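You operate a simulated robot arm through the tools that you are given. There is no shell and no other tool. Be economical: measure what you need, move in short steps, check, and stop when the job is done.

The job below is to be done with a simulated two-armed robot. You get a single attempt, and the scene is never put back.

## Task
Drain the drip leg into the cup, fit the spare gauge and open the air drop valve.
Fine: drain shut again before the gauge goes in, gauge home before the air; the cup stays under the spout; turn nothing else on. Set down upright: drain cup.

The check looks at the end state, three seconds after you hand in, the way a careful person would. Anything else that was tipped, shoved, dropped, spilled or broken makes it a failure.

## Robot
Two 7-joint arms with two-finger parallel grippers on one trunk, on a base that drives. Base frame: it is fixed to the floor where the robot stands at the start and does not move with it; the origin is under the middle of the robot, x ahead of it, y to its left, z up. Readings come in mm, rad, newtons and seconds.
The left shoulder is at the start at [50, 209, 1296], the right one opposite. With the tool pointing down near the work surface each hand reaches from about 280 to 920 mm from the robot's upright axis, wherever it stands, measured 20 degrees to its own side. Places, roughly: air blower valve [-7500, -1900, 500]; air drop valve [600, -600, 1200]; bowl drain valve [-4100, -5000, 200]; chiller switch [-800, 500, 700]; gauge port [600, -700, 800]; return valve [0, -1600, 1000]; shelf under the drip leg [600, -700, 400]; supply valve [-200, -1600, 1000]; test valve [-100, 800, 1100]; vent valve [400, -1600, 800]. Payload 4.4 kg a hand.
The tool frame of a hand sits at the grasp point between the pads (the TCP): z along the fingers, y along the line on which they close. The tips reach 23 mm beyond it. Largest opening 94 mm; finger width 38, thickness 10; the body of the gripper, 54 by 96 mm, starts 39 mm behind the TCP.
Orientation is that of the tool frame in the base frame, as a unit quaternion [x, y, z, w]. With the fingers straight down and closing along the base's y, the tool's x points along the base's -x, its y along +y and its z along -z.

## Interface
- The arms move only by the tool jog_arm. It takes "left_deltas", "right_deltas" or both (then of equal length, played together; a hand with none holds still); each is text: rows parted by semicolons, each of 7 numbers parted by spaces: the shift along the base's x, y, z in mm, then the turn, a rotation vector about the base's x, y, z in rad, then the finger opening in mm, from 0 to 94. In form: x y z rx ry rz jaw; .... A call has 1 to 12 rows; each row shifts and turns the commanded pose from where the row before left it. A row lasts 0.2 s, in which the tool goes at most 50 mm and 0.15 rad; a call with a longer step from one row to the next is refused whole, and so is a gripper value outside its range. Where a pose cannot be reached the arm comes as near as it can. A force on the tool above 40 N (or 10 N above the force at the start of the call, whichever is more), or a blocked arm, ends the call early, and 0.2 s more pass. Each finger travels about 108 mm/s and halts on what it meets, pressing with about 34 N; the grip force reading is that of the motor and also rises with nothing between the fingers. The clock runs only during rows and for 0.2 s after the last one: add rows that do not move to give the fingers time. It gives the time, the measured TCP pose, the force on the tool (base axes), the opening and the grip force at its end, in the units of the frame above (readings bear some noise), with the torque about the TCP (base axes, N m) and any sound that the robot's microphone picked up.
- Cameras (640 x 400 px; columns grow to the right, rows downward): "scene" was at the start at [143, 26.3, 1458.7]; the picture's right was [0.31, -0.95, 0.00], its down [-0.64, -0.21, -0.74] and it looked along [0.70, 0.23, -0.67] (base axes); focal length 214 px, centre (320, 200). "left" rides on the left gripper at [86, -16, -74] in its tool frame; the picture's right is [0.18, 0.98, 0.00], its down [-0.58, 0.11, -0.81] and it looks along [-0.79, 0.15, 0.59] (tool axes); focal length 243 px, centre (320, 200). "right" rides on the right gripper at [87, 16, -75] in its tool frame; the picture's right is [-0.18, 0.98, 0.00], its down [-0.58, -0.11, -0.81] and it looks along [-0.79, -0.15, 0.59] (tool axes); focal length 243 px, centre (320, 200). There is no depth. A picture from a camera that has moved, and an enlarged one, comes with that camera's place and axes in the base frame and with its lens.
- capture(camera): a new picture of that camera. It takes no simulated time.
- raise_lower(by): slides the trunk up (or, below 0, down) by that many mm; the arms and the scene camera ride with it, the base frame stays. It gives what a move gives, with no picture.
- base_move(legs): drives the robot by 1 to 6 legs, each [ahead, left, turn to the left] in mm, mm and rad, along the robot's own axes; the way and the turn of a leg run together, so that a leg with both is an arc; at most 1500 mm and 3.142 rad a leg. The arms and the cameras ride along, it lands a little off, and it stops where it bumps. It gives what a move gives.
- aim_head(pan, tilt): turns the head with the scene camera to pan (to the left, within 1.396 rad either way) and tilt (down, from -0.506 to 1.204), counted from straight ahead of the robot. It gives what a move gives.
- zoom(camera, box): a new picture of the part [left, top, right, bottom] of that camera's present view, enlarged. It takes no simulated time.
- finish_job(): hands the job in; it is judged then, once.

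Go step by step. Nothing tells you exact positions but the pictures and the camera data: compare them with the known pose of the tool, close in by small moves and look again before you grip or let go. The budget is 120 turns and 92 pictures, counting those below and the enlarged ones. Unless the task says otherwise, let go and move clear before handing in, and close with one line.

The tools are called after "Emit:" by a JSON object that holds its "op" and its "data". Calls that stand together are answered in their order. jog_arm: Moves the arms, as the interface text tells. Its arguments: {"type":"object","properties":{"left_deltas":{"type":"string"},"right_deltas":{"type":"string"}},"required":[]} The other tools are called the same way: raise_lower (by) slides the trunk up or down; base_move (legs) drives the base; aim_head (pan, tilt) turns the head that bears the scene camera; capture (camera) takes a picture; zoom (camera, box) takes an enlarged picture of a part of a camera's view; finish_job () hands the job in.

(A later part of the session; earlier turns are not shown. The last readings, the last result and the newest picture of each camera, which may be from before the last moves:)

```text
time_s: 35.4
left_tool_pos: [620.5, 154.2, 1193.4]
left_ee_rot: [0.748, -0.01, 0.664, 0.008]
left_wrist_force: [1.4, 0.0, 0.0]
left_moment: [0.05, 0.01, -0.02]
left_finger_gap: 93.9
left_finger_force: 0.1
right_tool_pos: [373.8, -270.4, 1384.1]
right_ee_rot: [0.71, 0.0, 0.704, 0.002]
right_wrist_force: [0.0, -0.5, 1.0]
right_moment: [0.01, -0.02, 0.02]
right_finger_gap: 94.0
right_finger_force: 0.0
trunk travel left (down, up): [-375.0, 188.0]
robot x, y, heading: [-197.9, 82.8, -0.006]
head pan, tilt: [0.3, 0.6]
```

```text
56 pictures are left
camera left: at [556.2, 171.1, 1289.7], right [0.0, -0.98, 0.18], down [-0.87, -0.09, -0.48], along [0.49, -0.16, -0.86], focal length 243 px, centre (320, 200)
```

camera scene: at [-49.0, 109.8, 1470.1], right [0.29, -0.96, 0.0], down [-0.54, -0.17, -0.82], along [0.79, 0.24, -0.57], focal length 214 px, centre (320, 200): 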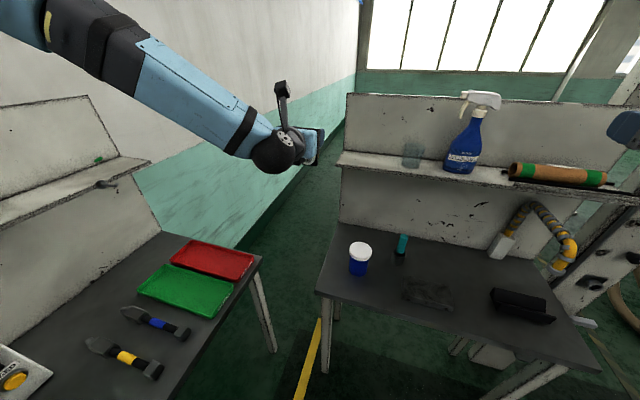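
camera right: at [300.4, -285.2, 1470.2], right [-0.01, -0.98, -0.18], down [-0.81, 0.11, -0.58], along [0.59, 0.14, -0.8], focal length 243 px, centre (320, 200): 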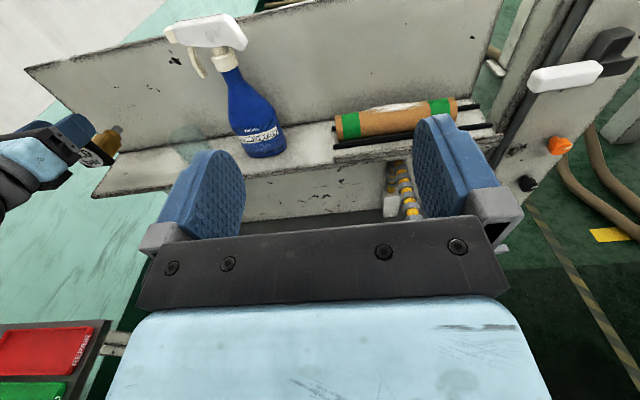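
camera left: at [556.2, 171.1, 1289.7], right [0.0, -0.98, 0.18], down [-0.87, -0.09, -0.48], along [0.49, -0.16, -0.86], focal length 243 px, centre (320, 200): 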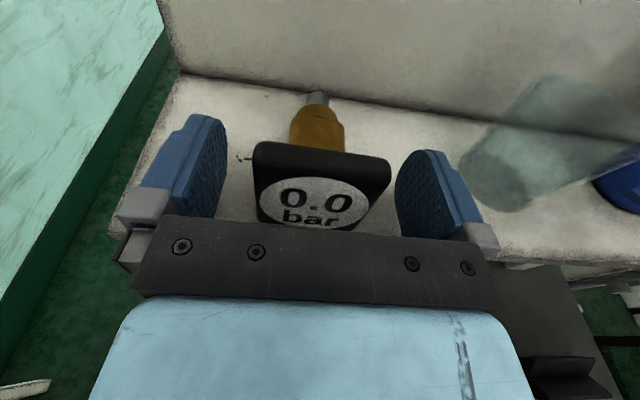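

Good. I close, lift a few millimetres and check for slip.

Emit:
{"op": "jog_arm", "data": {"left_deltas": "-3 0 -2 0 0 0 70;0 0 0 0 0 0 50;0 0 0 0 0 0 20;0 0 0 0 0 0 0;0 0 0 0 0 0 0;0 0 0 0 0 0 0;0 0 4 0 0 0 0;0 0 4 0 0 0 0;0 0 4 0 0 0 0;0 0 0 0 0 0 0"}}

Emit:
{"op": "capture", "data": {"camera": "left"}}

```text
time_s: 37.6
left_tool_pos: [616.6, 153.6, 1204.8]
left_ee_rot: [0.748, -0.01, 0.664, 0.007]
left_wrist_force: [0.0, -1.0, -1.2]
left_moment: [-0.03, 0.03, 0.0]
left_finger_gap: 55.4
left_finger_force: 33.5
right_tool_pos: [373.4, -270.7, 1382.8]
right_ee_rot: [0.71, 0.0, 0.704, 0.001]
right_wrist_force: [0.2, -0.1, 0.7]
right_moment: [0.01, 0.0, 0.01]
right_finger_gap: 93.9
right_finger_force: 0.0
trunk travel left (down, up): [-375.0, 188.0]
robot x, y, heading: [-199.7, 81.2, -0.004]
head pan, tilt: [0.3, 0.6]
```

```text
55 pictures are left
camera left: at [552.8, 171.1, 1300.2], right [0.0, -0.98, 0.18], down [-0.87, -0.09, -0.48], along [0.49, -0.16, -0.86], focal length 243 px, centre (320, 200)
```

left: 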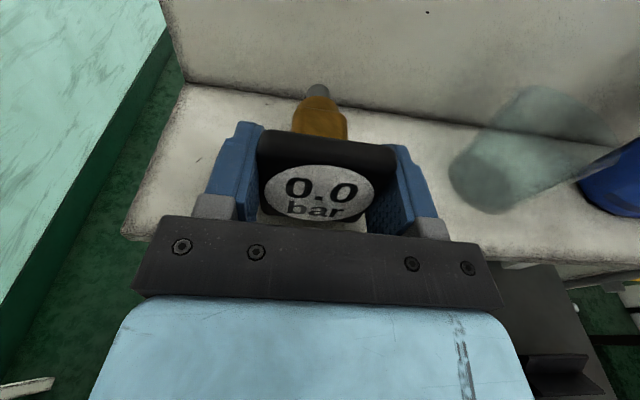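

Held this time. I go on up slowly and check again.

Emit:
{"op": "jog_arm", "data": {"left_deltas": "0 0 5 0 0 0 0;0 0 8 0 0 0 0;0 0 10 0 0 0 0;0 0 10 0 0 0 0;0 0 10 0 0 0 0;0 0 10 0 0 0 0;-10 0 10 0 0 0 0;-20 0 5 0 0 0 0;-20 0 0 0 0 0 0;-10 0 0 0 0 0 0;0 0 0 0 0 0 0"}}

Emit:
{"op": "capture", "data": {"camera": "left"}}

```text
time_s: 40.0
left_tool_pos: [556.7, 153.4, 1272.8]
left_ee_rot: [0.748, -0.009, 0.664, 0.007]
left_wrist_force: [0.4, 1.1, -2.1]
left_moment: [0.02, 0.01, 0.01]
left_finger_gap: 55.4
left_finger_force: 34.0
right_tool_pos: [372.9, -270.1, 1383.3]
right_ee_rot: [0.71, -0.001, 0.704, 0.002]
right_wrist_force: [0.0, -0.1, -0.1]
right_moment: [-0.01, 0.0, 0.0]
right_finger_gap: 94.2
right_finger_force: 0.1
trunk travel left (down, up): [-375.0, 188.0]
robot x, y, heading: [-197.7, 83.9, -0.007]
head pan, tilt: [0.3, 0.6]
```

```text
54 pictures are left
camera left: at [492.6, 171.4, 1368.2], right [0.0, -0.98, 0.18], down [-0.87, -0.09, -0.48], along [0.49, -0.16, -0.86], focal length 243 px, centre (320, 200)
```

left: 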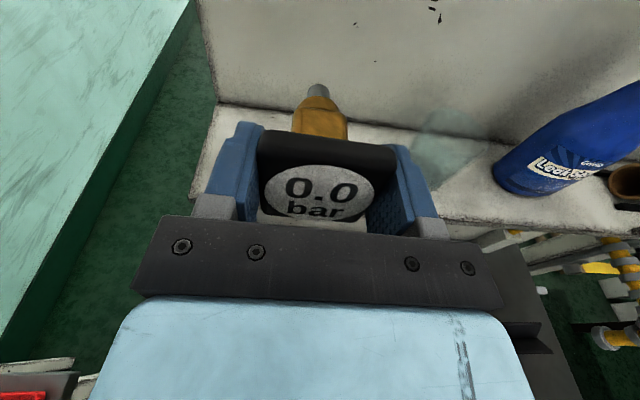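

Firm now. I move the left hand gently aside, and bring the right hand down in front of the cup.

Emit:
{"op": "jog_arm", "data": {"left_deltas": "-8 6 0 0 0 0 0;-12 12 2 0 0 0 0;-12 14 3 0 0 0 0;-12 14 3 0 0 0 0;-12 14 3 0 0 0 0;-12 14 3 0 0 0 0;-12 14 3 0 0 0 0;-12 14 3 0 0 0 0;-12 14 3 0 0 0 0;-8 10 2 0 0 0 0;-4 4 0 0 0 0 0;0 0 0 0 0 0 0", "right_deltas": "0 0 0 0 0 0 94;0 0 0 0 0 0 94;0 0 0 0 0 0 94;8 35 0 0 0 0 94;8 35 0 0 0 0 94;8 35 -20 0 0 0 94;8 35 -30 0 0 0 94;8 35 -30 0 0 0 94;8 35 -30 0 0 0 94;8 35 -30 0 0 0 94;8 30 -30 0 0 0 94;0 0 0 0 0 0 94"}}

Emit:
{"op": "capture", "data": {"camera": "right"}}

```text
time_s: 42.6
left_tool_pos: [440.1, 282.1, 1299.6]
left_ee_rot: [0.75, -0.008, 0.661, 0.005]
left_wrist_force: [0.2, -0.6, -1.3]
left_moment: [0.03, 0.04, -0.01]
left_finger_gap: 55.2
left_finger_force: 33.7
left hand out of reach, approached as far as the arm can: row 11
right_tool_pos: [376.9, -188.6, 1382.1]
right_ee_rot: [0.713, 0.0, 0.701, 0.0]
right_wrist_force: [-0.4, -0.5, 0.0]
right_moment: [0.01, -0.01, 0.0]
right_finger_gap: 94.1
right_finger_force: 0.0
right hand out of reach, approached as far as the arm can: row 6, 7, 8, 9, 10, 11
trunk travel left (down, up): [-375.0, 188.0]
robot x, y, heading: [-197.3, 83.6, -0.004]
head pan, tilt: [0.3, 0.6]
```

```text
53 pictures are left
camera right: at [305.7, -204.1, 1469.5], right [-0.01, -0.98, -0.18], down [-0.82, 0.11, -0.57], along [0.58, 0.15, -0.8], focal length 243 px, centre (320, 200)
```

right: 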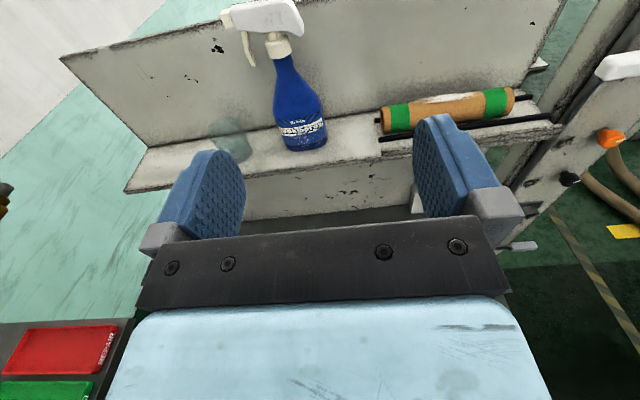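

I bring the right hand forward first, then down level with the cup.

Emit:
{"op": "jog_arm", "data": {"right_deltas": "30 20 0 0 0 0 94;30 20 0 0 0 0 94;30 20 0 0 0 0 94;20 20 -20 0 0 0 94;0 20 -30 0 0 0 94;0 20 -30 0 0 0 94;0 20 -30 0 0 0 94;0 20 -30 0 0 0 94;0 20 -20 0 0 0 94;0 18 -18 0 0 0 94;0 0 0 0 0 0 94"}}

Emit:
{"op": "capture", "data": {"camera": "right"}}

```text
time_s: 45.0
left_tool_pos: [440.4, 282.6, 1299.6]
left_ee_rot: [0.75, -0.008, 0.662, 0.005]
left_wrist_force: [0.7, 0.5, -1.2]
left_moment: [0.01, 0.01, 0.0]
left_finger_gap: 55.4
left_finger_force: 34.1
right_tool_pos: [430.7, -63.7, 1344.6]
right_ee_rot: [0.715, -0.001, 0.7, 0.003]
right_wrist_force: [0.0, -1.2, 0.7]
right_moment: [0.0, 0.03, 0.01]
right_finger_gap: 93.9
right_finger_force: 0.0
right hand out of reach, approached as far as the arm can: row 4, 5, 6, 7, 8, 9, 10
trunk travel left (down, up): [-375.0, 188.0]
robot x, y, heading: [-198.0, 84.2, -0.001]
head pan, tilt: [0.3, 0.6]
```

```text
52 pictures are left
camera right: at [358.4, -78.8, 1432.2], right [-0.01, -0.98, -0.18], down [-0.82, 0.11, -0.57], along [0.58, 0.14, -0.8], focal length 243 px, centre (320, 200)
```

right: 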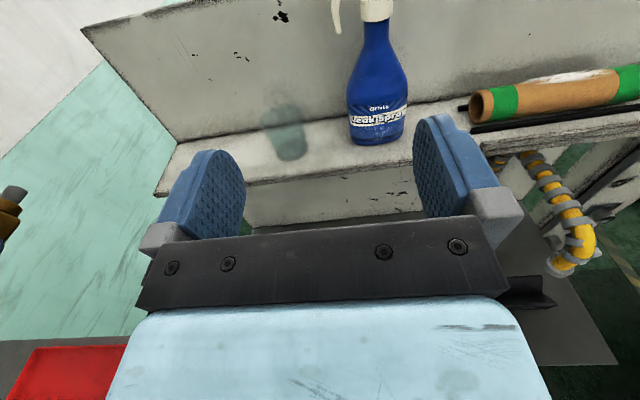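

A level tool is at the joint limit; I let it tip down 0.1 rad and continue.

Emit:
{"op": "jog_arm", "data": {"right_deltas": "10 10 -5 0 0.1 0 94;15 15 -25 0 0 0 94;15 15 -25 0 0 0 94;10 15 -25 0 0 0 94;0 10 -25 0 0 0 94;0 8 -25 0 0 0 94;0 0 -13 0 0 0 94;0 0 0 0 0 0 94"}}

Emit:
{"op": "capture", "data": {"camera": "right"}}

```text
time_s: 46.8
left_tool_pos: [440.1, 283.2, 1299.5]
left_ee_rot: [0.75, -0.007, 0.661, 0.004]
left_wrist_force: [0.3, 0.3, -1.2]
left_moment: [0.04, 0.01, -0.02]
left_finger_gap: 55.4
left_finger_force: 33.5
right_tool_pos: [451.8, -54.9, 1292.6]
right_ee_rot: [0.749, -0.003, 0.662, 0.004]
right_wrist_force: [0.0, -0.6, -0.6]
right_moment: [-0.01, -0.01, -0.01]
right_finger_gap: 94.3
right_finger_force: 0.1
right hand out of reach, approached as far as the arm can: row 2, 3, 4, 5, 6, 7
trunk travel left (down, up): [-375.0, 188.0]
robot x, y, heading: [-194.3, 81.0, -0.004]
head pan, tilt: [0.3, 0.6]
```

```text
51 pictures are left
camera right: at [390.5, -69.9, 1386.9], right [-0.03, -0.98, -0.18], down [-0.87, 0.12, -0.48], along [0.49, 0.14, -0.86], focal length 243 px, centre (320, 200)
```

right: 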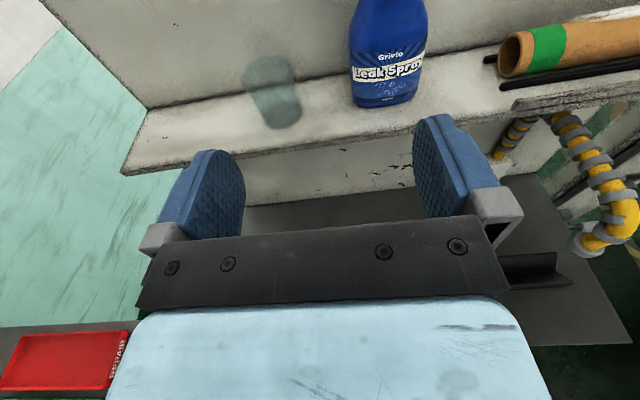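

I extend further forward at this height, then descend.

Emit:
{"op": "jog_arm", "data": {"right_deltas": "30 10 0 0 0 0 94;20 15 0 0 0 0 94;0 15 -5 0 0 0 94;0 15 -20 0 0 0 94;0 10 -20 0 0 0 94;0 0 -20 0 0 0 94;0 0 -15 0 0 0 94;0 0 0 0 0 0 94"}}

```text
time_s: 48.6
left_tool_pos: [440.6, 282.3, 1299.6]
left_ee_rot: [0.75, -0.006, 0.662, 0.003]
left_wrist_force: [-0.2, -0.2, -0.8]
left_moment: [0.0, -0.01, -0.02]
left_finger_gap: 55.3
left_finger_force: 34.5
right_tool_pos: [478.9, -63.1, 1293.8]
right_ee_rot: [0.75, -0.002, 0.662, 0.004]
right_wrist_force: [0.9, 1.1, -0.1]
right_moment: [0.01, 0.03, -0.03]
right_finger_gap: 94.0
right_finger_force: 0.0
right hand out of reach, approached as far as the arm can: row 1, 2, 3, 4, 5, 6, 7
trunk travel left (down, up): [-375.0, 188.0]
robot x, y, heading: [-195.8, 80.5, -0.002]
head pan, tilt: [0.3, 0.6]
```

Reaching inward limits the right arm; I shift the base left 75 mm instead and then lower.

Emit:
{"op": "base_move", "data": {"legs": [[-30, 75, 0]]}}

Emit:
{"op": "jog_arm", "data": {"right_deltas": "10 0 0 0 0 0 94;20 0 -10 0 0 0 94;20 0 -20 0 0 0 94;10 0 -20 0 0 0 94;0 0 -20 0 0 0 94;0 0 -20 0 0 0 94;0 0 0 0 0 0 94"}}

Emit:
{"op": "capture", "data": {"camera": "right"}}

```text
time_s: 49.5
left_tool_pos: [432.1, 302.7, 1299.6]
left_ee_rot: [0.75, -0.007, 0.662, 0.005]
left_wrist_force: [-0.6, 1.1, -0.7]
left_moment: [-0.02, 0.02, -0.01]
left_finger_gap: 55.2
left_finger_force: 33.8
right_tool_pos: [470.7, -44.6, 1294.5]
right_ee_rot: [0.75, -0.002, 0.661, 0.005]
right_wrist_force: [0.2, -0.7, 0.2]
right_moment: [0.0, -0.02, -0.05]
right_finger_gap: 94.3
right_finger_force: 0.1
trunk travel left (down, up): [-375.0, 188.0]
robot x, y, heading: [-207.4, 103.0, -0.008]
head pan, tilt: [0.3, 0.6]
stopped in leg 1: the robot was blocked; the commanded pose is now the measured one
```

```text
time_s: 51.1
left_tool_pos: [433.9, 299.1, 1299.7]
left_ee_rot: [0.75, -0.007, 0.661, 0.004]
left_wrist_force: [0.1, -0.1, -1.2]
left_moment: [-0.01, 0.03, 0.02]
left_finger_gap: 55.6
left_finger_force: 33.2
right_tool_pos: [523.4, -74.4, 1281.5]
right_ee_rot: [0.758, -0.007, 0.652, 0.008]
right_wrist_force: [0.5, 0.4, -0.8]
right_moment: [0.03, 0.0, 0.0]
right_finger_gap: 94.0
right_finger_force: 0.1
right hand out of reach, approached as far as the arm can: row 2, 3, 4, 5, 6
trunk travel left (down, up): [-375.0, 188.0]
robot x, y, heading: [-207.6, 99.2, -0.006]
head pan, tilt: [0.3, 0.6]
```

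```text
50 pictures are left
camera right: at [463.1, -89.0, 1377.2], right [-0.05, -0.98, -0.18], down [-0.88, 0.13, -0.45], along [0.47, 0.14, -0.87], focal length 243 px, centre (320, 200)
```

right: 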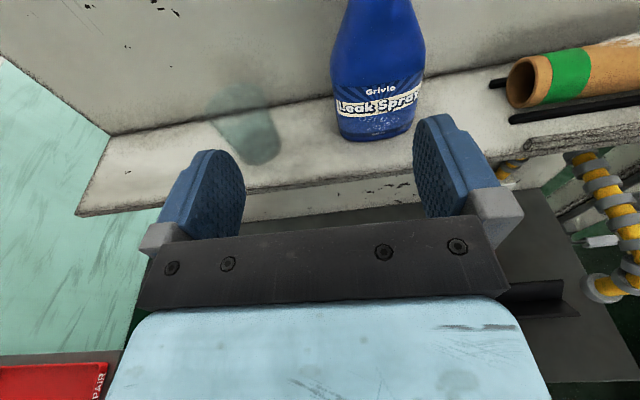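

Something blocks the base on the left, so I back away from it; standing further off with a straighter arm should free the wrist.

Emit:
{"op": "base_move", "data": {"legs": [[-90, -30, 0]]}}

Emit:
{"op": "jog_arm", "data": {"right_deltas": "30 0 0 0 0 0 94;30 10 0 0 0 0 94;30 20 0 0 0 0 94;0 20 -20 0 0 0 94;0 20 -20 0 0 0 94;0 20 -20 0 0 0 94;0 20 -15 0 0 0 94;0 0 0 0 0 0 94"}}

Emit:
{"op": "aim_head", "data": {"pan": 0.0, "tilt": 0.6}}

Emit:
{"op": "capture", "data": {"camera": "scene"}}

```text
time_s: 52.3
left_tool_pos: [348.1, 258.6, 1297.0]
left_ee_rot: [0.751, -0.01, 0.661, 0.006]
left_wrist_force: [-0.2, 0.2, -1.1]
left_moment: [0.01, 0.0, 0.0]
left_finger_gap: 55.3
left_finger_force: 34.3
right_tool_pos: [434.8, -115.5, 1277.7]
right_ee_rot: [0.759, -0.008, 0.651, 0.01]
right_wrist_force: [-0.2, 0.4, 0.3]
right_moment: [0.02, -0.02, 0.03]
right_finger_gap: 94.1
right_finger_force: 0.0
trunk travel left (down, up): [-375.0, 188.0]
robot x, y, heading: [-294.1, 63.5, -0.006]
head pan, tilt: [0.3, 0.6]
```

```text
time_s: 54.1
left_tool_pos: [347.2, 258.0, 1299.7]
left_ee_rot: [0.75, -0.01, 0.661, 0.006]
left_wrist_force: [-0.3, 0.0, -0.7]
left_moment: [0.02, -0.01, 0.0]
left_finger_gap: 55.3
left_finger_force: 34.2
right_tool_pos: [457.9, -134.1, 1278.5]
right_ee_rot: [0.76, -0.009, 0.65, 0.01]
right_wrist_force: [0.5, -0.4, -0.8]
right_moment: [-0.05, 0.03, 0.01]
right_finger_gap: 93.8
right_finger_force: 0.1
right hand out of reach, approached as far as the arm can: row 1, 2, 3, 4, 5, 6, 7
trunk travel left (down, up): [-375.0, 188.0]
robot x, y, heading: [-292.8, 61.6, -0.01]
head pan, tilt: [0.3, 0.6]
```

```text
time_s: 54.9
left_tool_pos: [345.6, 258.5, 1299.4]
left_ee_rot: [0.749, -0.011, 0.662, 0.007]
left_wrist_force: [-0.1, 0.5, -1.1]
left_moment: [0.0, 0.0, -0.04]
left_finger_gap: 55.4
left_finger_force: 33.9
right_tool_pos: [456.6, -133.1, 1278.1]
right_ee_rot: [0.761, -0.009, 0.648, 0.01]
right_wrist_force: [0.2, -0.4, -0.7]
right_moment: [-0.01, -0.02, -0.03]
right_finger_gap: 94.1
right_finger_force: 0.0
trunk travel left (down, up): [-375.0, 188.0]
robot x, y, heading: [-294.9, 62.7, -0.01]
head pan, tilt: [0.0, 0.6]
```

```text
49 pictures are left
camera scene: at [-142.9, 61.6, 1470.3], right [-0.01, -1.0, 0.0], down [-0.56, 0.01, -0.83], along [0.82, -0.01, -0.57], focal length 214 px, centre (320, 200)
```

scene: 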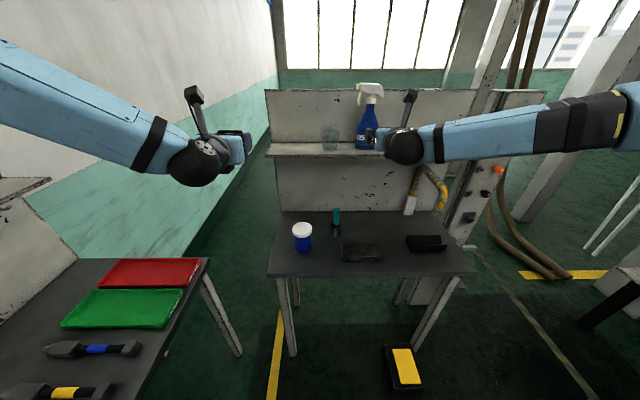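

The right forearm comes in from the side, so a hand yawed ~0.5 rad to the left suits it, and the cup is round. I yaw the right hand and line up along that direction.

Emit:
{"op": "jog_arm", "data": {"right_deltas": "0 0 5 0 0 0.125 94;10 15 5 0 0 0.125 94;10 15 0 0 0 0.125 94;10 15 0 0 0 0.125 94;10 15 0 0 0 0 94;10 10 0 0 0 0 94;10 10 -20 0 0 0 94;0 0 -20 0 0 0 94;0 0 -20 0 0 0 94;0 0 -20 0 0 0 94;0 0 0 0 0 0 94"}}

Emit:
{"op": "capture", "data": {"camera": "right"}}

```text
time_s: 57.3
left_tool_pos: [346.1, 258.1, 1299.3]
left_ee_rot: [0.75, -0.01, 0.661, 0.006]
left_wrist_force: [-0.4, 0.6, -1.1]
left_moment: [0.02, 0.01, 0.0]
left_finger_gap: 55.4
left_finger_force: 34.0
right_tool_pos: [487.9, -82.5, 1327.7]
right_ee_rot: [0.743, 0.181, 0.627, -0.15]
right_wrist_force: [-0.9, 0.8, 0.2]
right_moment: [0.01, 0.01, -0.02]
right_finger_gap: 94.0
right_finger_force: 0.1
right hand out of reach, approached as far as the arm can: row 1, 2, 3, 4, 5, 6, 7, 8, 9, 10
trunk travel left (down, up): [-375.0, 188.0]
robot x, y, heading: [-296.4, 65.6, -0.005]
head pan, tilt: [0.0, 0.6]
```

```text
48 pictures are left
camera right: at [444.2, -122.9, 1425.8], right [0.42, -0.89, -0.18], down [-0.84, -0.31, -0.44], along [0.34, 0.33, -0.88], focal length 243 px, centre (320, 200)
```

right: 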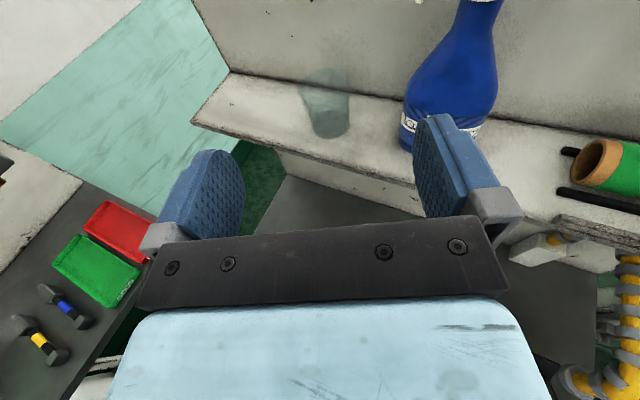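

The wrist limit wants a tool tipped more downward; pads can still grip the upright cup. I tip the hand ~0.5 rad down and line up again.

Emit:
{"op": "jog_arm", "data": {"right_deltas": "0 0 0 -0.055 0.112 0 94;0 0 0 -0.055 0.112 0 94;0 0 0 -0.055 0.112 0 94;0 0 0 -0.055 0.112 0 94;8 5 -15 0 0 0 94;8 5 -15 0 0 0 94;8 5 -15 0 0 0 94;8 5 -15 0 0 0 94;0 0 -15 0 0 0 94;0 0 0 0 0 0 94"}}

Emit:
{"op": "capture", "data": {"camera": "right"}}

```text
time_s: 59.5
left_tool_pos: [345.7, 257.5, 1298.8]
left_ee_rot: [0.75, -0.01, 0.662, 0.007]
left_wrist_force: [0.8, 0.2, -0.7]
left_moment: [-0.01, 0.03, 0.0]
left_finger_gap: 55.4
left_finger_force: 33.7
right_tool_pos: [476.5, -105.4, 1259.4]
right_ee_rot: [0.872, 0.209, 0.431, -0.106]
right_wrist_force: [-0.6, 0.2, -0.3]
right_moment: [0.05, -0.01, 0.02]
right_finger_gap: 94.1
right_finger_force: 0.1
right hand out of reach, approached as far as the arm can: row 3, 4, 5, 6, 7, 8
trunk travel left (down, up): [-375.0, 188.0]
robot x, y, heading: [-291.6, 60.7, -0.011]
head pan, tilt: [0.0, 0.6]
```

```text
47 pictures are left
camera right: at [480.9, -123.5, 1372.6], right [0.35, -0.93, -0.15], down [-0.93, -0.36, 0.03], along [-0.08, 0.13, -0.99], focal length 243 px, centre (320, 200)
```

right: 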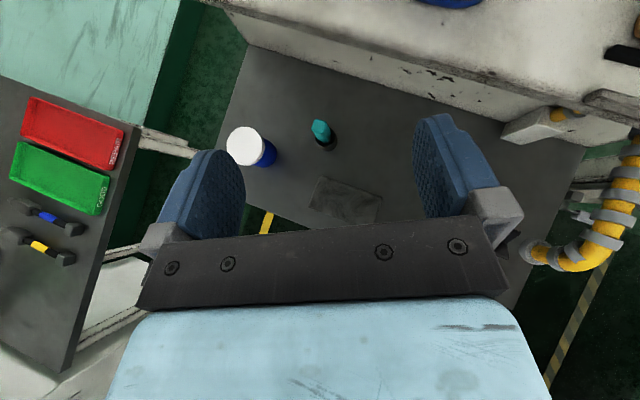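

I try reaching on toward the cup from here in small steps.

Emit:
{"op": "jog_arm", "data": {"right_deltas": "10 10 0 0 0 0 94;15 15 0 0 0 0 94;15 15 0 0 0 0 94;10 15 0 0 0 0 94;0 0 0 0 0 0 94"}}

```text
time_s: 60.7
left_tool_pos: [345.8, 259.0, 1298.7]
left_ee_rot: [0.75, -0.01, 0.661, 0.006]
left_wrist_force: [0.7, 0.1, -2.0]
left_moment: [0.02, -0.01, 0.03]
left_finger_gap: 55.5
left_finger_force: 33.9
right_tool_pos: [476.0, -103.0, 1263.0]
right_ee_rot: [0.871, 0.209, 0.432, -0.106]
right_wrist_force: [-0.5, 0.2, 0.1]
right_moment: [-0.02, 0.03, -0.02]
right_finger_gap: 94.3
right_finger_force: 0.0
right hand out of reach, approached as far as the arm can: row 1, 2, 3, 4
trunk travel left (down, up): [-375.0, 188.0]
robot x, y, heading: [-295.8, 64.9, -0.011]
head pan, tilt: [0.0, 0.6]
```

I look at the right arm's posture.

Emit:
{"op": "aim_head", "data": {"pan": -0.7, "tilt": 0.35}}

Emit:
{"op": "capture", "data": {"camera": "scene"}}

```text
time_s: 61.7
left_tool_pos: [346.0, 258.9, 1297.6]
left_ee_rot: [0.75, -0.009, 0.661, 0.006]
left_wrist_force: [-0.7, 0.7, -0.4]
left_moment: [0.0, 0.02, -0.02]
left_finger_gap: 55.2
left_finger_force: 34.1
right_tool_pos: [476.2, -102.9, 1261.7]
right_ee_rot: [0.871, 0.209, 0.432, -0.106]
right_wrist_force: [-0.5, -0.2, 0.0]
right_moment: [-0.01, -0.01, 0.02]
right_finger_gap: 94.3
right_finger_force: 0.0
trunk travel left (down, up): [-375.0, 188.0]
robot x, y, heading: [-295.0, 60.7, -0.009]
head pan, tilt: [-0.7, 0.351]
```

```text
46 pictures are left
camera scene: at [-160.7, 1.8, 1493.1], right [-0.65, -0.76, 0.0], down [-0.26, 0.22, -0.94], along [0.71, -0.61, -0.34], focal length 214 px, centre (320, 200)
```

scene: 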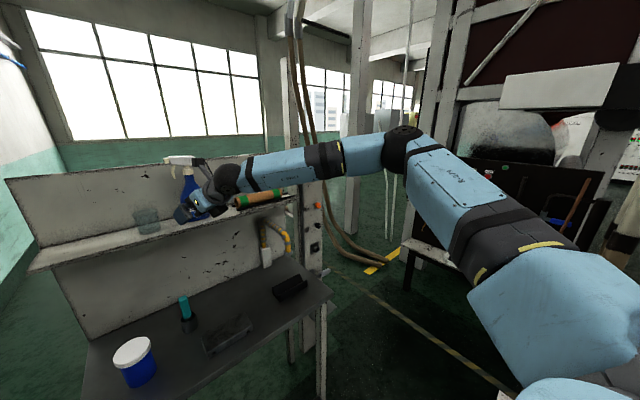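

The elbow has been driven far out by the flipped wrist. I undo the flip on the right hand: first tool down, then yaw back, and will use a natural 45° pitch instead.

Emit:
{"op": "jog_arm", "data": {"right_deltas": "-10 -5 8 -0.058 0.117 0 94;-10 -5 8 -0.058 0.117 0 94;-10 -5 8 -0.058 0.117 0 94;-10 -5 8 -0.058 0.117 0 94;-10 -5 8 -0.058 0.117 0 94;-10 -5 8 -0.058 0.117 0 94;-10 -5 8 -0.058 0.117 0 94;0 0 0 0 0 0.15 94;0 0 0 0 0 0.15 94;0 0 0 0 0 0.15 94;0 0 0 0 0 0.15 94;0 0 0 0 0 0.15 94"}}

Emit:
{"op": "jog_arm", "data": {"right_deltas": "0 0 0 0 0 0.15 94;0 0 0 0 0 0.15 94;0 0 0 0 0 0.15 94;0 0 0 0 0 0.15 94;0 0 0 0 0 0.15 94;0 0 0 0 0 0.15 94;0 0 0 0 0 0.15 94;0 0 0 0 0 0.15 94;0 0 0 0 0 0.15 94;0 0 0 0 0 0.15 94;0 0 0 0 0 0.15 94;0 0 0 0 0 0.15 94"}}

```text
time_s: 64.3
left_tool_pos: [346.3, 258.6, 1298.6]
left_ee_rot: [0.75, -0.01, 0.661, 0.006]
left_wrist_force: [0.1, -0.6, -1.1]
left_moment: [0.0, 0.03, 0.0]
left_finger_gap: 55.5
left_finger_force: 33.5
right_tool_pos: [373.8, -168.1, 1316.8]
right_ee_rot: [0.821, 0.571, 0.0, -0.008]
right_wrist_force: [-1.6, 0.6, 0.5]
right_moment: [-0.02, -0.02, 0.01]
right_finger_gap: 94.2
right_finger_force: 0.0
right hand out of reach, approached as far as the arm can: row 3, 4, 5, 6, 7
trunk travel left (down, up): [-375.0, 188.0]
robot x, y, heading: [-295.7, 60.2, -0.011]
head pan, tilt: [-0.7, 0.351]
```

```text
time_s: 66.9
left_tool_pos: [345.3, 258.5, 1299.4]
left_ee_rot: [0.75, -0.01, 0.661, 0.006]
left_wrist_force: [0.3, -0.3, -1.2]
left_moment: [-0.01, 0.03, 0.01]
left_finger_gap: 55.5
left_finger_force: 34.0
right_tool_pos: [371.5, -170.0, 1315.5]
right_ee_rot: [0.064, 0.998, -0.006, -0.004]
right_wrist_force: [-0.7, 0.6, -1.0]
right_moment: [-0.01, 0.02, 0.0]
right_finger_gap: 94.0
right_finger_force: 0.0
right hand out of reach, approached as far as the arm can: row 4
trunk travel left (down, up): [-375.0, 188.0]
robot x, y, heading: [-297.1, 63.4, -0.013]
head pan, tilt: [-0.7, 0.351]
```

Back to natural. I finish the yaw and pitch up 0.8 rad while moving toward the cup.

Emit:
{"op": "jog_arm", "data": {"right_deltas": "10 15 0 0 0 0.12 94;15 20 0 0 -0.133 0 94;15 20 0 0 -0.133 0 94;15 20 0 0 -0.133 0 94;15 20 0 0 -0.133 0 94;15 20 0 0 -0.133 0 94;15 20 0 0 -0.133 0 94;10 20 -20 0 0 0 94;0 20 -20 0 0 0 94;0 5 -20 0 0 0 94;0 0 0 0 0 0 94"}}

Emit:
{"op": "capture", "data": {"camera": "right"}}

```text
time_s: 69.3
left_tool_pos: [344.4, 259.0, 1298.9]
left_ee_rot: [0.75, -0.011, 0.661, 0.008]
left_wrist_force: [-0.2, 0.4, -0.5]
left_moment: [0.03, 0.02, 0.0]
left_finger_gap: 55.7
left_finger_force: 34.3
right_tool_pos: [398.5, -102.0, 1255.7]
right_ee_rot: [0.006, 0.923, -0.003, 0.385]
right_wrist_force: [0.2, 0.0, -0.3]
right_moment: [-0.03, -0.04, 0.01]
right_finger_gap: 94.0
right_finger_force: 0.1
right hand out of reach, approached as far as the arm can: row 1, 2, 3, 4, 5, 6, 7, 8, 9, 10
trunk travel left (down, up): [-375.0, 188.0]
robot x, y, heading: [-294.6, 62.6, -0.012]
head pan, tilt: [-0.7, 0.351]
```

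```text
45 pictures are left
camera right: at [286.5, -83.6, 1246.1], right [0.14, 0.98, 0.13], down [-0.17, -0.11, 0.98], along [0.98, -0.16, 0.15], focal length 243 px, centre (320, 200)
```

right: 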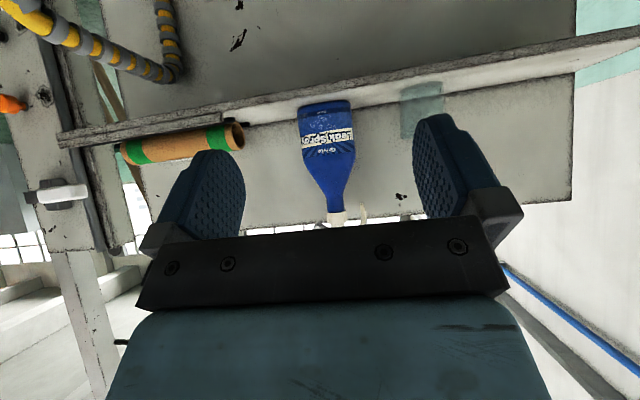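

Still limited. I look at the posture again.

Emit:
{"op": "capture", "data": {"camera": "scene"}}

```text
44 pictures are left
camera scene: at [-160.9, 1.8, 1493.1], right [-0.65, -0.76, 0.0], down [-0.26, 0.22, -0.94], along [0.71, -0.61, -0.34], focal length 214 px, centre (320, 200)
```

scene: 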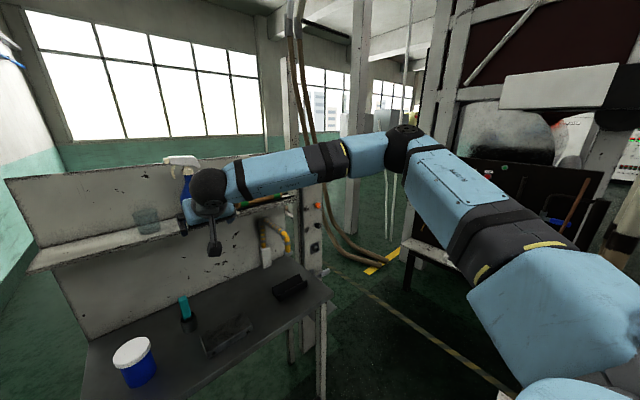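

The arm reaches best about 20° to its own side, so I turn the base 0.3 rad left to put the cup there.

Emit:
{"op": "base_move", "data": {"legs": [[0, 0, 0.3]]}}

Emit:
{"op": "jog_arm", "data": {"right_deltas": "0 -20 0 0 0 0 94;10 -20 0 0 0 0 94;15 -20 0 0 0 0 94;15 -20 0 0 0 0 94;15 -10 0 0 0 0 94;15 0 0 0 0 0 94;15 0 0 0 0 0 94;0 0 0 0 0 0 94"}}

Emit:
{"op": "capture", "data": {"camera": "right"}}

```text
time_s: 70.7
left_tool_pos: [261.9, 434.2, 1300.0]
left_ee_rot: [0.743, 0.099, 0.656, -0.09]
left_wrist_force: [-0.3, -0.1, 0.2]
left_moment: [0.0, 0.01, 0.0]
left_finger_gap: 55.2
left_finger_force: 33.7
right_tool_pos: [416.2, 104.8, 1255.1]
right_ee_rot: [-0.128, 0.914, 0.052, 0.381]
right_wrist_force: [0.0, 0.3, -1.1]
right_moment: [-0.01, -0.02, 0.0]
right_finger_gap: 94.1
right_finger_force: 0.0
trunk travel left (down, up): [-375.0, 188.0]
robot x, y, heading: [-293.3, 61.6, 0.283]
head pan, tilt: [-0.7, 0.351]
```

```text
time_s: 72.5
left_tool_pos: [261.3, 434.6, 1299.8]
left_ee_rot: [0.744, 0.1, 0.655, -0.09]
left_wrist_force: [0.1, 0.4, -0.3]
left_moment: [-0.02, 0.0, 0.01]
left_finger_gap: 55.5
left_finger_force: 33.4
right_tool_pos: [501.7, 16.9, 1256.0]
right_ee_rot: [-0.128, 0.914, 0.053, 0.381]
right_wrist_force: [-0.4, 0.3, -0.5]
right_moment: [-0.02, -0.01, 0.02]
right_finger_gap: 94.0
right_finger_force: 0.1
trunk travel left (down, up): [-375.0, 188.0]
robot x, y, heading: [-297.4, 61.0, 0.281]
head pan, tilt: [-0.7, 0.351]
```

```text
43 pictures are left
camera right: at [389.6, 0.6, 1246.6], right [-0.15, 0.98, 0.13], down [-0.13, -0.15, 0.98], along [0.98, 0.13, 0.15], focal length 243 px, centre (320, 200)
```

right: 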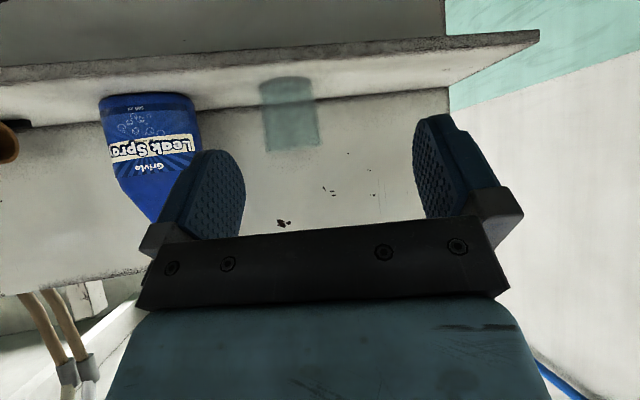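

Reachable now. Cup at about [640,15,1200]; I shift sideways and down, then check before closing in.

Emit:
{"op": "jog_arm", "data": {"right_deltas": "0 -15 -16 0 0 0 94;0 -14 -16 0 0 0 94;0 -14 -16 0 0 0 94;25 7 0 0 0 0 94;25 7 0 0 0 0 94;0 0 0 0 0 0 94"}}

Emit:
{"op": "capture", "data": {"camera": "right"}}

```text
time_s: 73.9
left_tool_pos: [261.6, 434.4, 1299.1]
left_ee_rot: [0.743, 0.099, 0.656, -0.09]
left_wrist_force: [-0.4, -0.3, -1.3]
left_moment: [0.0, 0.0, 0.02]
left_finger_gap: 55.6
left_finger_force: 34.1
right_tool_pos: [551.9, -13.0, 1209.4]
right_ee_rot: [-0.128, 0.914, 0.053, 0.382]
right_wrist_force: [-0.3, 0.9, 0.1]
right_moment: [-0.02, -0.03, 0.02]
right_finger_gap: 94.0
right_finger_force: 0.1
trunk travel left (down, up): [-375.0, 188.0]
robot x, y, heading: [-294.1, 65.1, 0.282]
head pan, tilt: [-0.7, 0.351]
```

```text
42 pictures are left
camera right: at [439.3, -28.4, 1199.9], right [-0.15, 0.98, 0.13], down [-0.13, -0.15, 0.98], along [0.98, 0.13, 0.15], focal length 243 px, centre (320, 200)
```

right: 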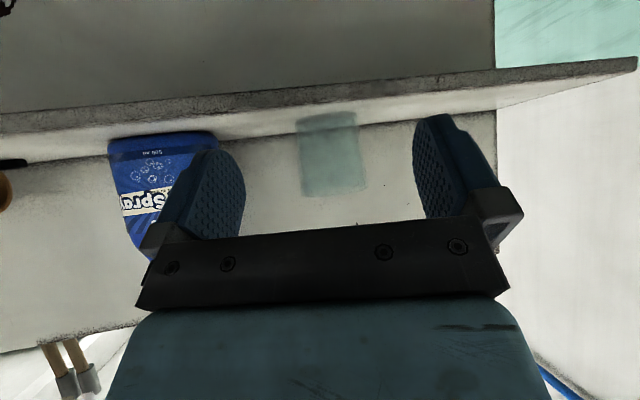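

Centred. I advance to the cup.

Emit:
{"op": "jog_arm", "data": {"right_deltas": "22 6.5 -1 0 0 0 94;22 6.5 -1 0 0 0 94;22 6.5 -1 0 0 0 94;20 6 0 0 0 0 94;0 0 0 0 0 0 94"}}

Emit:
{"op": "capture", "data": {"camera": "right"}}

```text
time_s: 75.1
left_tool_pos: [262.2, 435.8, 1299.7]
left_ee_rot: [0.743, 0.099, 0.655, -0.09]
left_wrist_force: [-1.2, 0.0, 0.0]
left_moment: [0.01, 0.03, 0.02]
left_finger_gap: 55.5
left_finger_force: 34.0
right_tool_pos: [608.5, -17.6, 1216.8]
right_ee_rot: [-0.128, 0.914, 0.053, 0.382]
right_wrist_force: [-0.7, -0.8, -0.7]
right_moment: [0.0, 0.0, 0.01]
right_finger_gap: 93.7
right_finger_force: 0.0
right hand out of reach, approached as far as the arm can: row 2, 3, 4
trunk travel left (down, up): [-375.0, 188.0]
robot x, y, heading: [-296.2, 59.5, 0.278]
head pan, tilt: [-0.7, 0.351]
```

```text
41 pictures are left
camera right: at [496.4, -32.0, 1206.2], right [-0.15, 0.98, 0.13], down [-0.13, -0.15, 0.98], along [0.98, 0.13, 0.15], focal length 243 px, centre (320, 200)
```

right: 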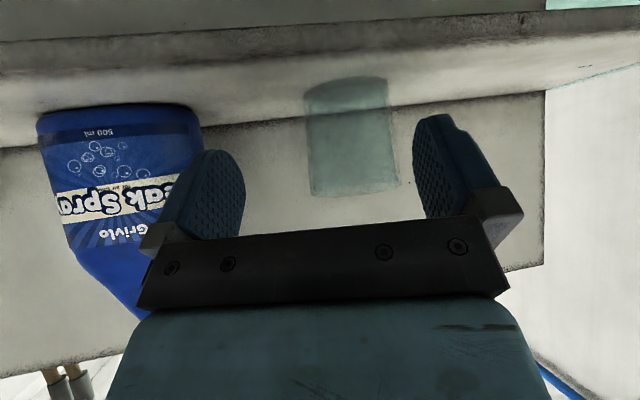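

At the arm's full reach; I pull back slightly and drive the base 80 mm forward.

Emit:
{"op": "jog_arm", "data": {"right_deltas": "-20 -3 -4 0 0 0 94;-20 -3 -4 0 0 0 94;-20 -3 0 0 0 0 94;-20 -3 0 0 0 0 94;0 0 0 0 0 0 94"}}

Emit:
{"op": "base_move", "data": {"legs": [[60, 0, 0]]}}

Emit:
{"op": "capture", "data": {"camera": "right"}}

```text
time_s: 76.3
left_tool_pos: [263.3, 435.3, 1298.7]
left_ee_rot: [0.743, 0.099, 0.655, -0.09]
left_wrist_force: [0.1, 0.2, -1.3]
left_moment: [0.0, 0.0, 0.02]
left_finger_gap: 55.4
left_finger_force: 33.7
right_tool_pos: [528.3, -27.4, 1204.7]
right_ee_rot: [-0.128, 0.914, 0.053, 0.381]
right_wrist_force: [0.1, 0.4, -0.2]
right_moment: [-0.02, 0.06, -0.02]
right_finger_gap: 94.0
right_finger_force: 0.2
trunk travel left (down, up): [-375.0, 188.0]
robot x, y, heading: [-292.7, 59.6, 0.279]
head pan, tilt: [-0.7, 0.351]
```

```text
time_s: 77.3
left_tool_pos: [317.3, 450.8, 1299.7]
left_ee_rot: [0.743, 0.099, 0.656, -0.09]
left_wrist_force: [-0.1, 0.1, -1.3]
left_moment: [-0.03, 0.03, 0.0]
left_finger_gap: 55.5
left_finger_force: 34.2
right_tool_pos: [585.5, -10.1, 1207.4]
right_ee_rot: [-0.129, 0.914, 0.053, 0.382]
right_wrist_force: [-0.5, 0.3, -0.2]
right_moment: [0.0, 0.03, 0.0]
right_finger_gap: 94.2
right_finger_force: 0.0
trunk travel left (down, up): [-375.0, 188.0]
robot x, y, heading: [-236.3, 81.8, 0.282]
head pan, tilt: [-0.7, 0.351]
```

```text
40 pictures are left
camera right: at [473.9, -25.4, 1198.0], right [-0.15, 0.98, 0.13], down [-0.13, -0.15, 0.98], along [0.98, 0.13, 0.15], focal length 243 px, centre (320, 200)
```

right: 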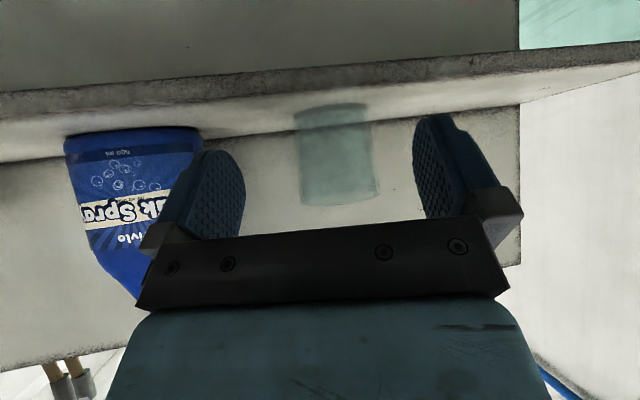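

Good. Remaining move to cup centre [638,12]: about (52,22). I advance gently.

Emit:
{"op": "jog_arm", "data": {"right_deltas": "2 7 0 0 0 0 94;13 4 0 0 0 0 94;13 4 0 0 0 0 94;13 4 0 0 0 0 94;11 3 0 0 0 0 94;0 0 0 0 0 0 94"}}

Emit:
{"op": "capture", "data": {"camera": "right"}}

```text
time_s: 78.7
left_tool_pos: [318.7, 452.8, 1299.7]
left_ee_rot: [0.743, 0.099, 0.656, -0.09]
left_wrist_force: [0.3, 0.1, -0.7]
left_moment: [0.0, 0.06, 0.0]
left_finger_gap: 55.4
left_finger_force: 33.8
right_tool_pos: [639.2, 12.4, 1207.1]
right_ee_rot: [-0.129, 0.914, 0.053, 0.382]
right_wrist_force: [-0.2, -1.3, 0.1]
right_moment: [0.03, -0.05, 0.02]
right_finger_gap: 94.2
right_finger_force: 0.0
trunk travel left (down, up): [-375.0, 188.0]
robot x, y, heading: [-239.2, 76.4, 0.282]
head pan, tilt: [-0.7, 0.351]
```

```text
39 pictures are left
camera right: at [526.8, -2.9, 1197.8], right [-0.15, 0.98, 0.13], down [-0.13, -0.15, 0.98], along [0.98, 0.13, 0.15], focal length 243 px, centre (320, 200)
```

right: 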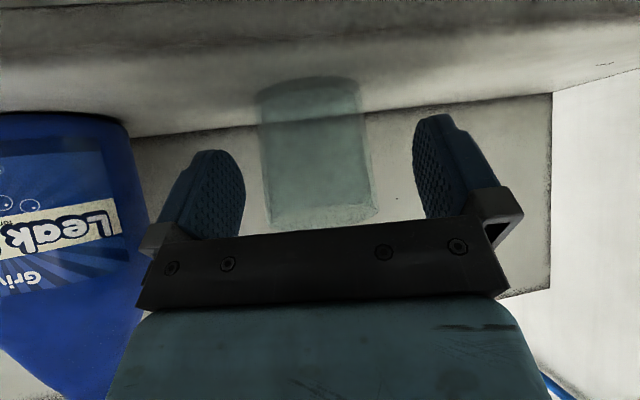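

The cup is centred between the pads at the right depth. I close and lift very gently.

Emit:
{"op": "jog_arm", "data": {"right_deltas": "3 0 0 0 0 0 80;0 0 0 0 0 0 66;0 0 0 0 0 0 56;0 0 0 0 0 0 46;0 0 0 0 0 0 30;0 0 0 0 0 0 30;0 0 0 0 0 0 30;0 0 3 0 0 0 30;0 0 4 0 0 0 30;0 0 5 0 0 0 30;0 0 0 0 0 0 30"}}

Emit:
{"op": "capture", "data": {"camera": "right"}}

```text
time_s: 81.1
left_tool_pos: [319.4, 453.4, 1299.7]
left_ee_rot: [0.744, 0.098, 0.655, -0.089]
left_wrist_force: [0.7, 0.6, -1.5]
left_moment: [0.01, 0.03, 0.0]
left_finger_gap: 55.1
left_finger_force: 33.8
right_tool_pos: [641.4, 12.5, 1218.6]
right_ee_rot: [-0.128, 0.914, 0.053, 0.382]
right_wrist_force: [1.5, 0.2, -0.1]
right_moment: [0.0, 0.0, 0.05]
right_finger_gap: 59.2
right_finger_force: 34.2
trunk travel left (down, up): [-375.0, 188.0]
robot x, y, heading: [-238.0, 79.5, 0.28]
head pan, tilt: [-0.7, 0.351]
```

```text
38 pictures are left
camera right: at [529.7, -3.7, 1209.3], right [-0.15, 0.98, 0.13], down [-0.13, -0.15, 0.98], along [0.98, 0.13, 0.15], focal length 243 px, centre (320, 200)
```

right: 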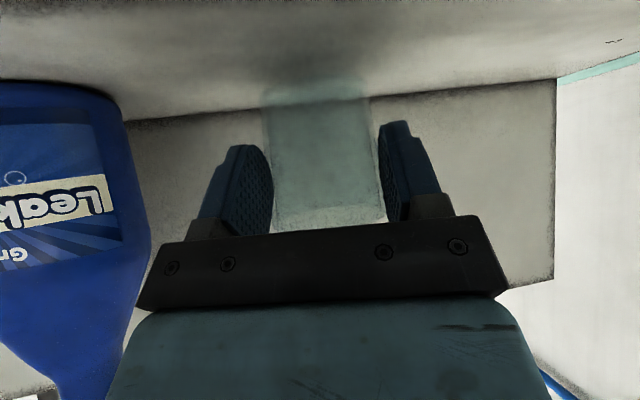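

Cup held (59 mm). I lift a bit more and draw back.

Emit:
{"op": "jog_arm", "data": {"right_deltas": "0 0 6 0 0 0 30;0 0 10 0 0 0 30;0 0 10 0 0 0 30;-8 -2 6 0 0 0 30;-14 -4 0 0 0 0 30;-16 -5 0 0 0 0 30;-16 -5 0 0 0 0 30;-16 -5 0 0 0 0 30;-16 -5 0 0 0 0 30;-16 -5 0 0 0 0 30;-10 -3 0 0 0 0 30;0 0 0 0 0 0 30"}}

Emit:
{"op": "capture", "data": {"camera": "right"}}

```text
time_s: 83.7
left_tool_pos: [319.9, 451.5, 1298.2]
left_ee_rot: [0.743, 0.1, 0.655, -0.091]
left_wrist_force: [0.6, 0.3, -1.2]
left_moment: [0.0, 0.03, 0.0]
left_finger_gap: 55.2
left_finger_force: 34.0
right_tool_pos: [529.9, -22.6, 1250.1]
right_ee_rot: [-0.129, 0.914, 0.053, 0.382]
right_wrist_force: [0.3, 0.0, -0.8]
right_moment: [-0.02, 0.02, -0.02]
right_finger_gap: 59.3
right_finger_force: 33.9
trunk travel left (down, up): [-375.0, 188.0]
robot x, y, heading: [-237.3, 79.5, 0.281]
head pan, tilt: [-0.7, 0.351]
```

```text
37 pictures are left
camera right: at [417.8, -38.5, 1240.2], right [-0.15, 0.98, 0.13], down [-0.13, -0.15, 0.98], along [0.98, 0.13, 0.15], focal length 243 px, centre (320, 200)
```

right: 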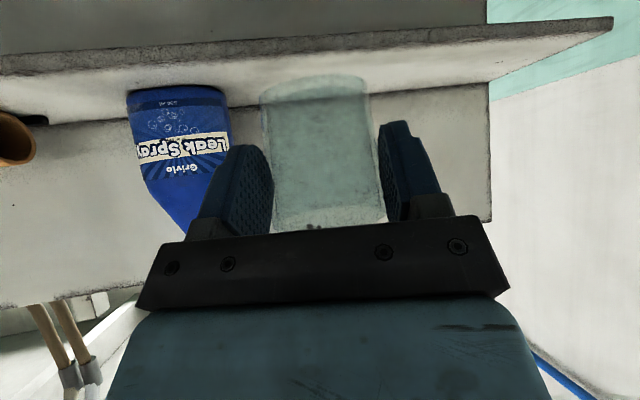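

Both held. Now I back off, turn straight and slide right to the drip leg, then look at it.

Emit:
{"op": "base_move", "data": {"legs": [[-60, 0, 0], [0, 0, -0.28], [0, -500, 0]]}}

Emit:
{"op": "aim_head", "data": {"pan": -0.25, "tilt": 0.75}}

Emit:
{"op": "capture", "data": {"camera": "scene"}}

Emit:
{"op": "capture", "data": {"camera": "right"}}

```text
time_s: 90.1
left_tool_pos: [342.5, -241.3, 1299.0]
left_ee_rot: [0.75, -0.008, 0.662, 0.005]
left_wrist_force: [0.9, -0.8, -1.7]
left_moment: [-0.02, 0.03, 0.01]
left_finger_gap: 55.5
left_finger_force: 33.4
right_tool_pos: [410.3, -755.4, 1251.0]
right_ee_rot: [0.003, 0.922, -0.002, 0.386]
right_wrist_force: [0.4, 0.3, -1.0]
right_moment: [0.02, 0.05, 0.01]
right_finger_gap: 59.3
right_finger_force: 34.2
trunk travel left (down, up): [-375.0, 188.0]
robot x, y, heading: [-298.3, -443.0, -0.008]
head pan, tilt: [-0.7, 0.351]
```

```text
time_s: 91.0
left_tool_pos: [343.3, -241.7, 1297.7]
left_ee_rot: [0.75, -0.008, 0.661, 0.004]
left_wrist_force: [-0.3, -0.7, -0.6]
left_moment: [-0.05, 0.01, 0.02]
left_finger_gap: 55.4
left_finger_force: 33.7
right_tool_pos: [411.7, -756.7, 1251.0]
right_ee_rot: [0.004, 0.923, -0.002, 0.385]
right_wrist_force: [0.4, 0.0, -0.7]
right_moment: [0.0, 0.03, -0.06]
right_finger_gap: 59.2
right_finger_force: 33.6
trunk travel left (down, up): [-375.0, 188.0]
robot x, y, heading: [-299.9, -438.6, -0.008]
head pan, tilt: [-0.25, 0.75]
```

```text
36 pictures are left
camera scene: at [-152.4, -461.4, 1457.5], right [-0.25, -0.97, 0.0], down [-0.66, 0.17, -0.73], along [0.71, -0.18, -0.68], focal length 214 px, centre (320, 200)
```

scene: 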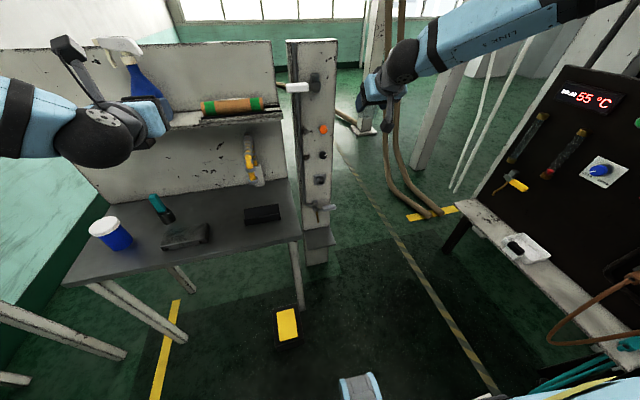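

```text
35 pictures are left
camera right: at [298.3, -738.7, 1240.4], right [0.14, 0.98, 0.13], down [-0.17, -0.11, 0.98], along [0.98, -0.16, 0.15], focal length 243 px, centre (320, 200)
```

right: 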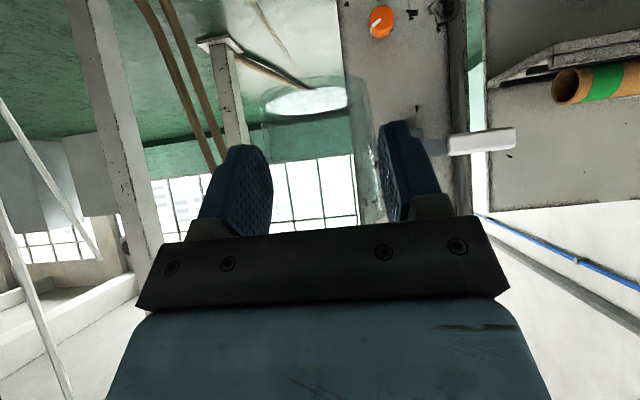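

I zoom on the drain valve and shelf to fix the spout position.

Emit:
{"op": "zoom", "data": {"camera": "scene", "box": [285, 160, 365, 270]}}

```text
3.64 times, centred on (325, 215) of scene
camera zoom: at [-152.4, -461.4, 1457.5], right [-0.25, -0.97, 0.0], down [-0.66, 0.17, -0.73], along [0.71, -0.18, -0.68], focal length 780 px, centre (302, 146)
```

zoom: 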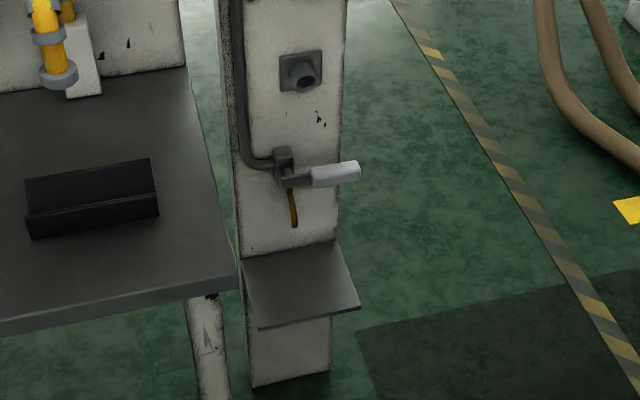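

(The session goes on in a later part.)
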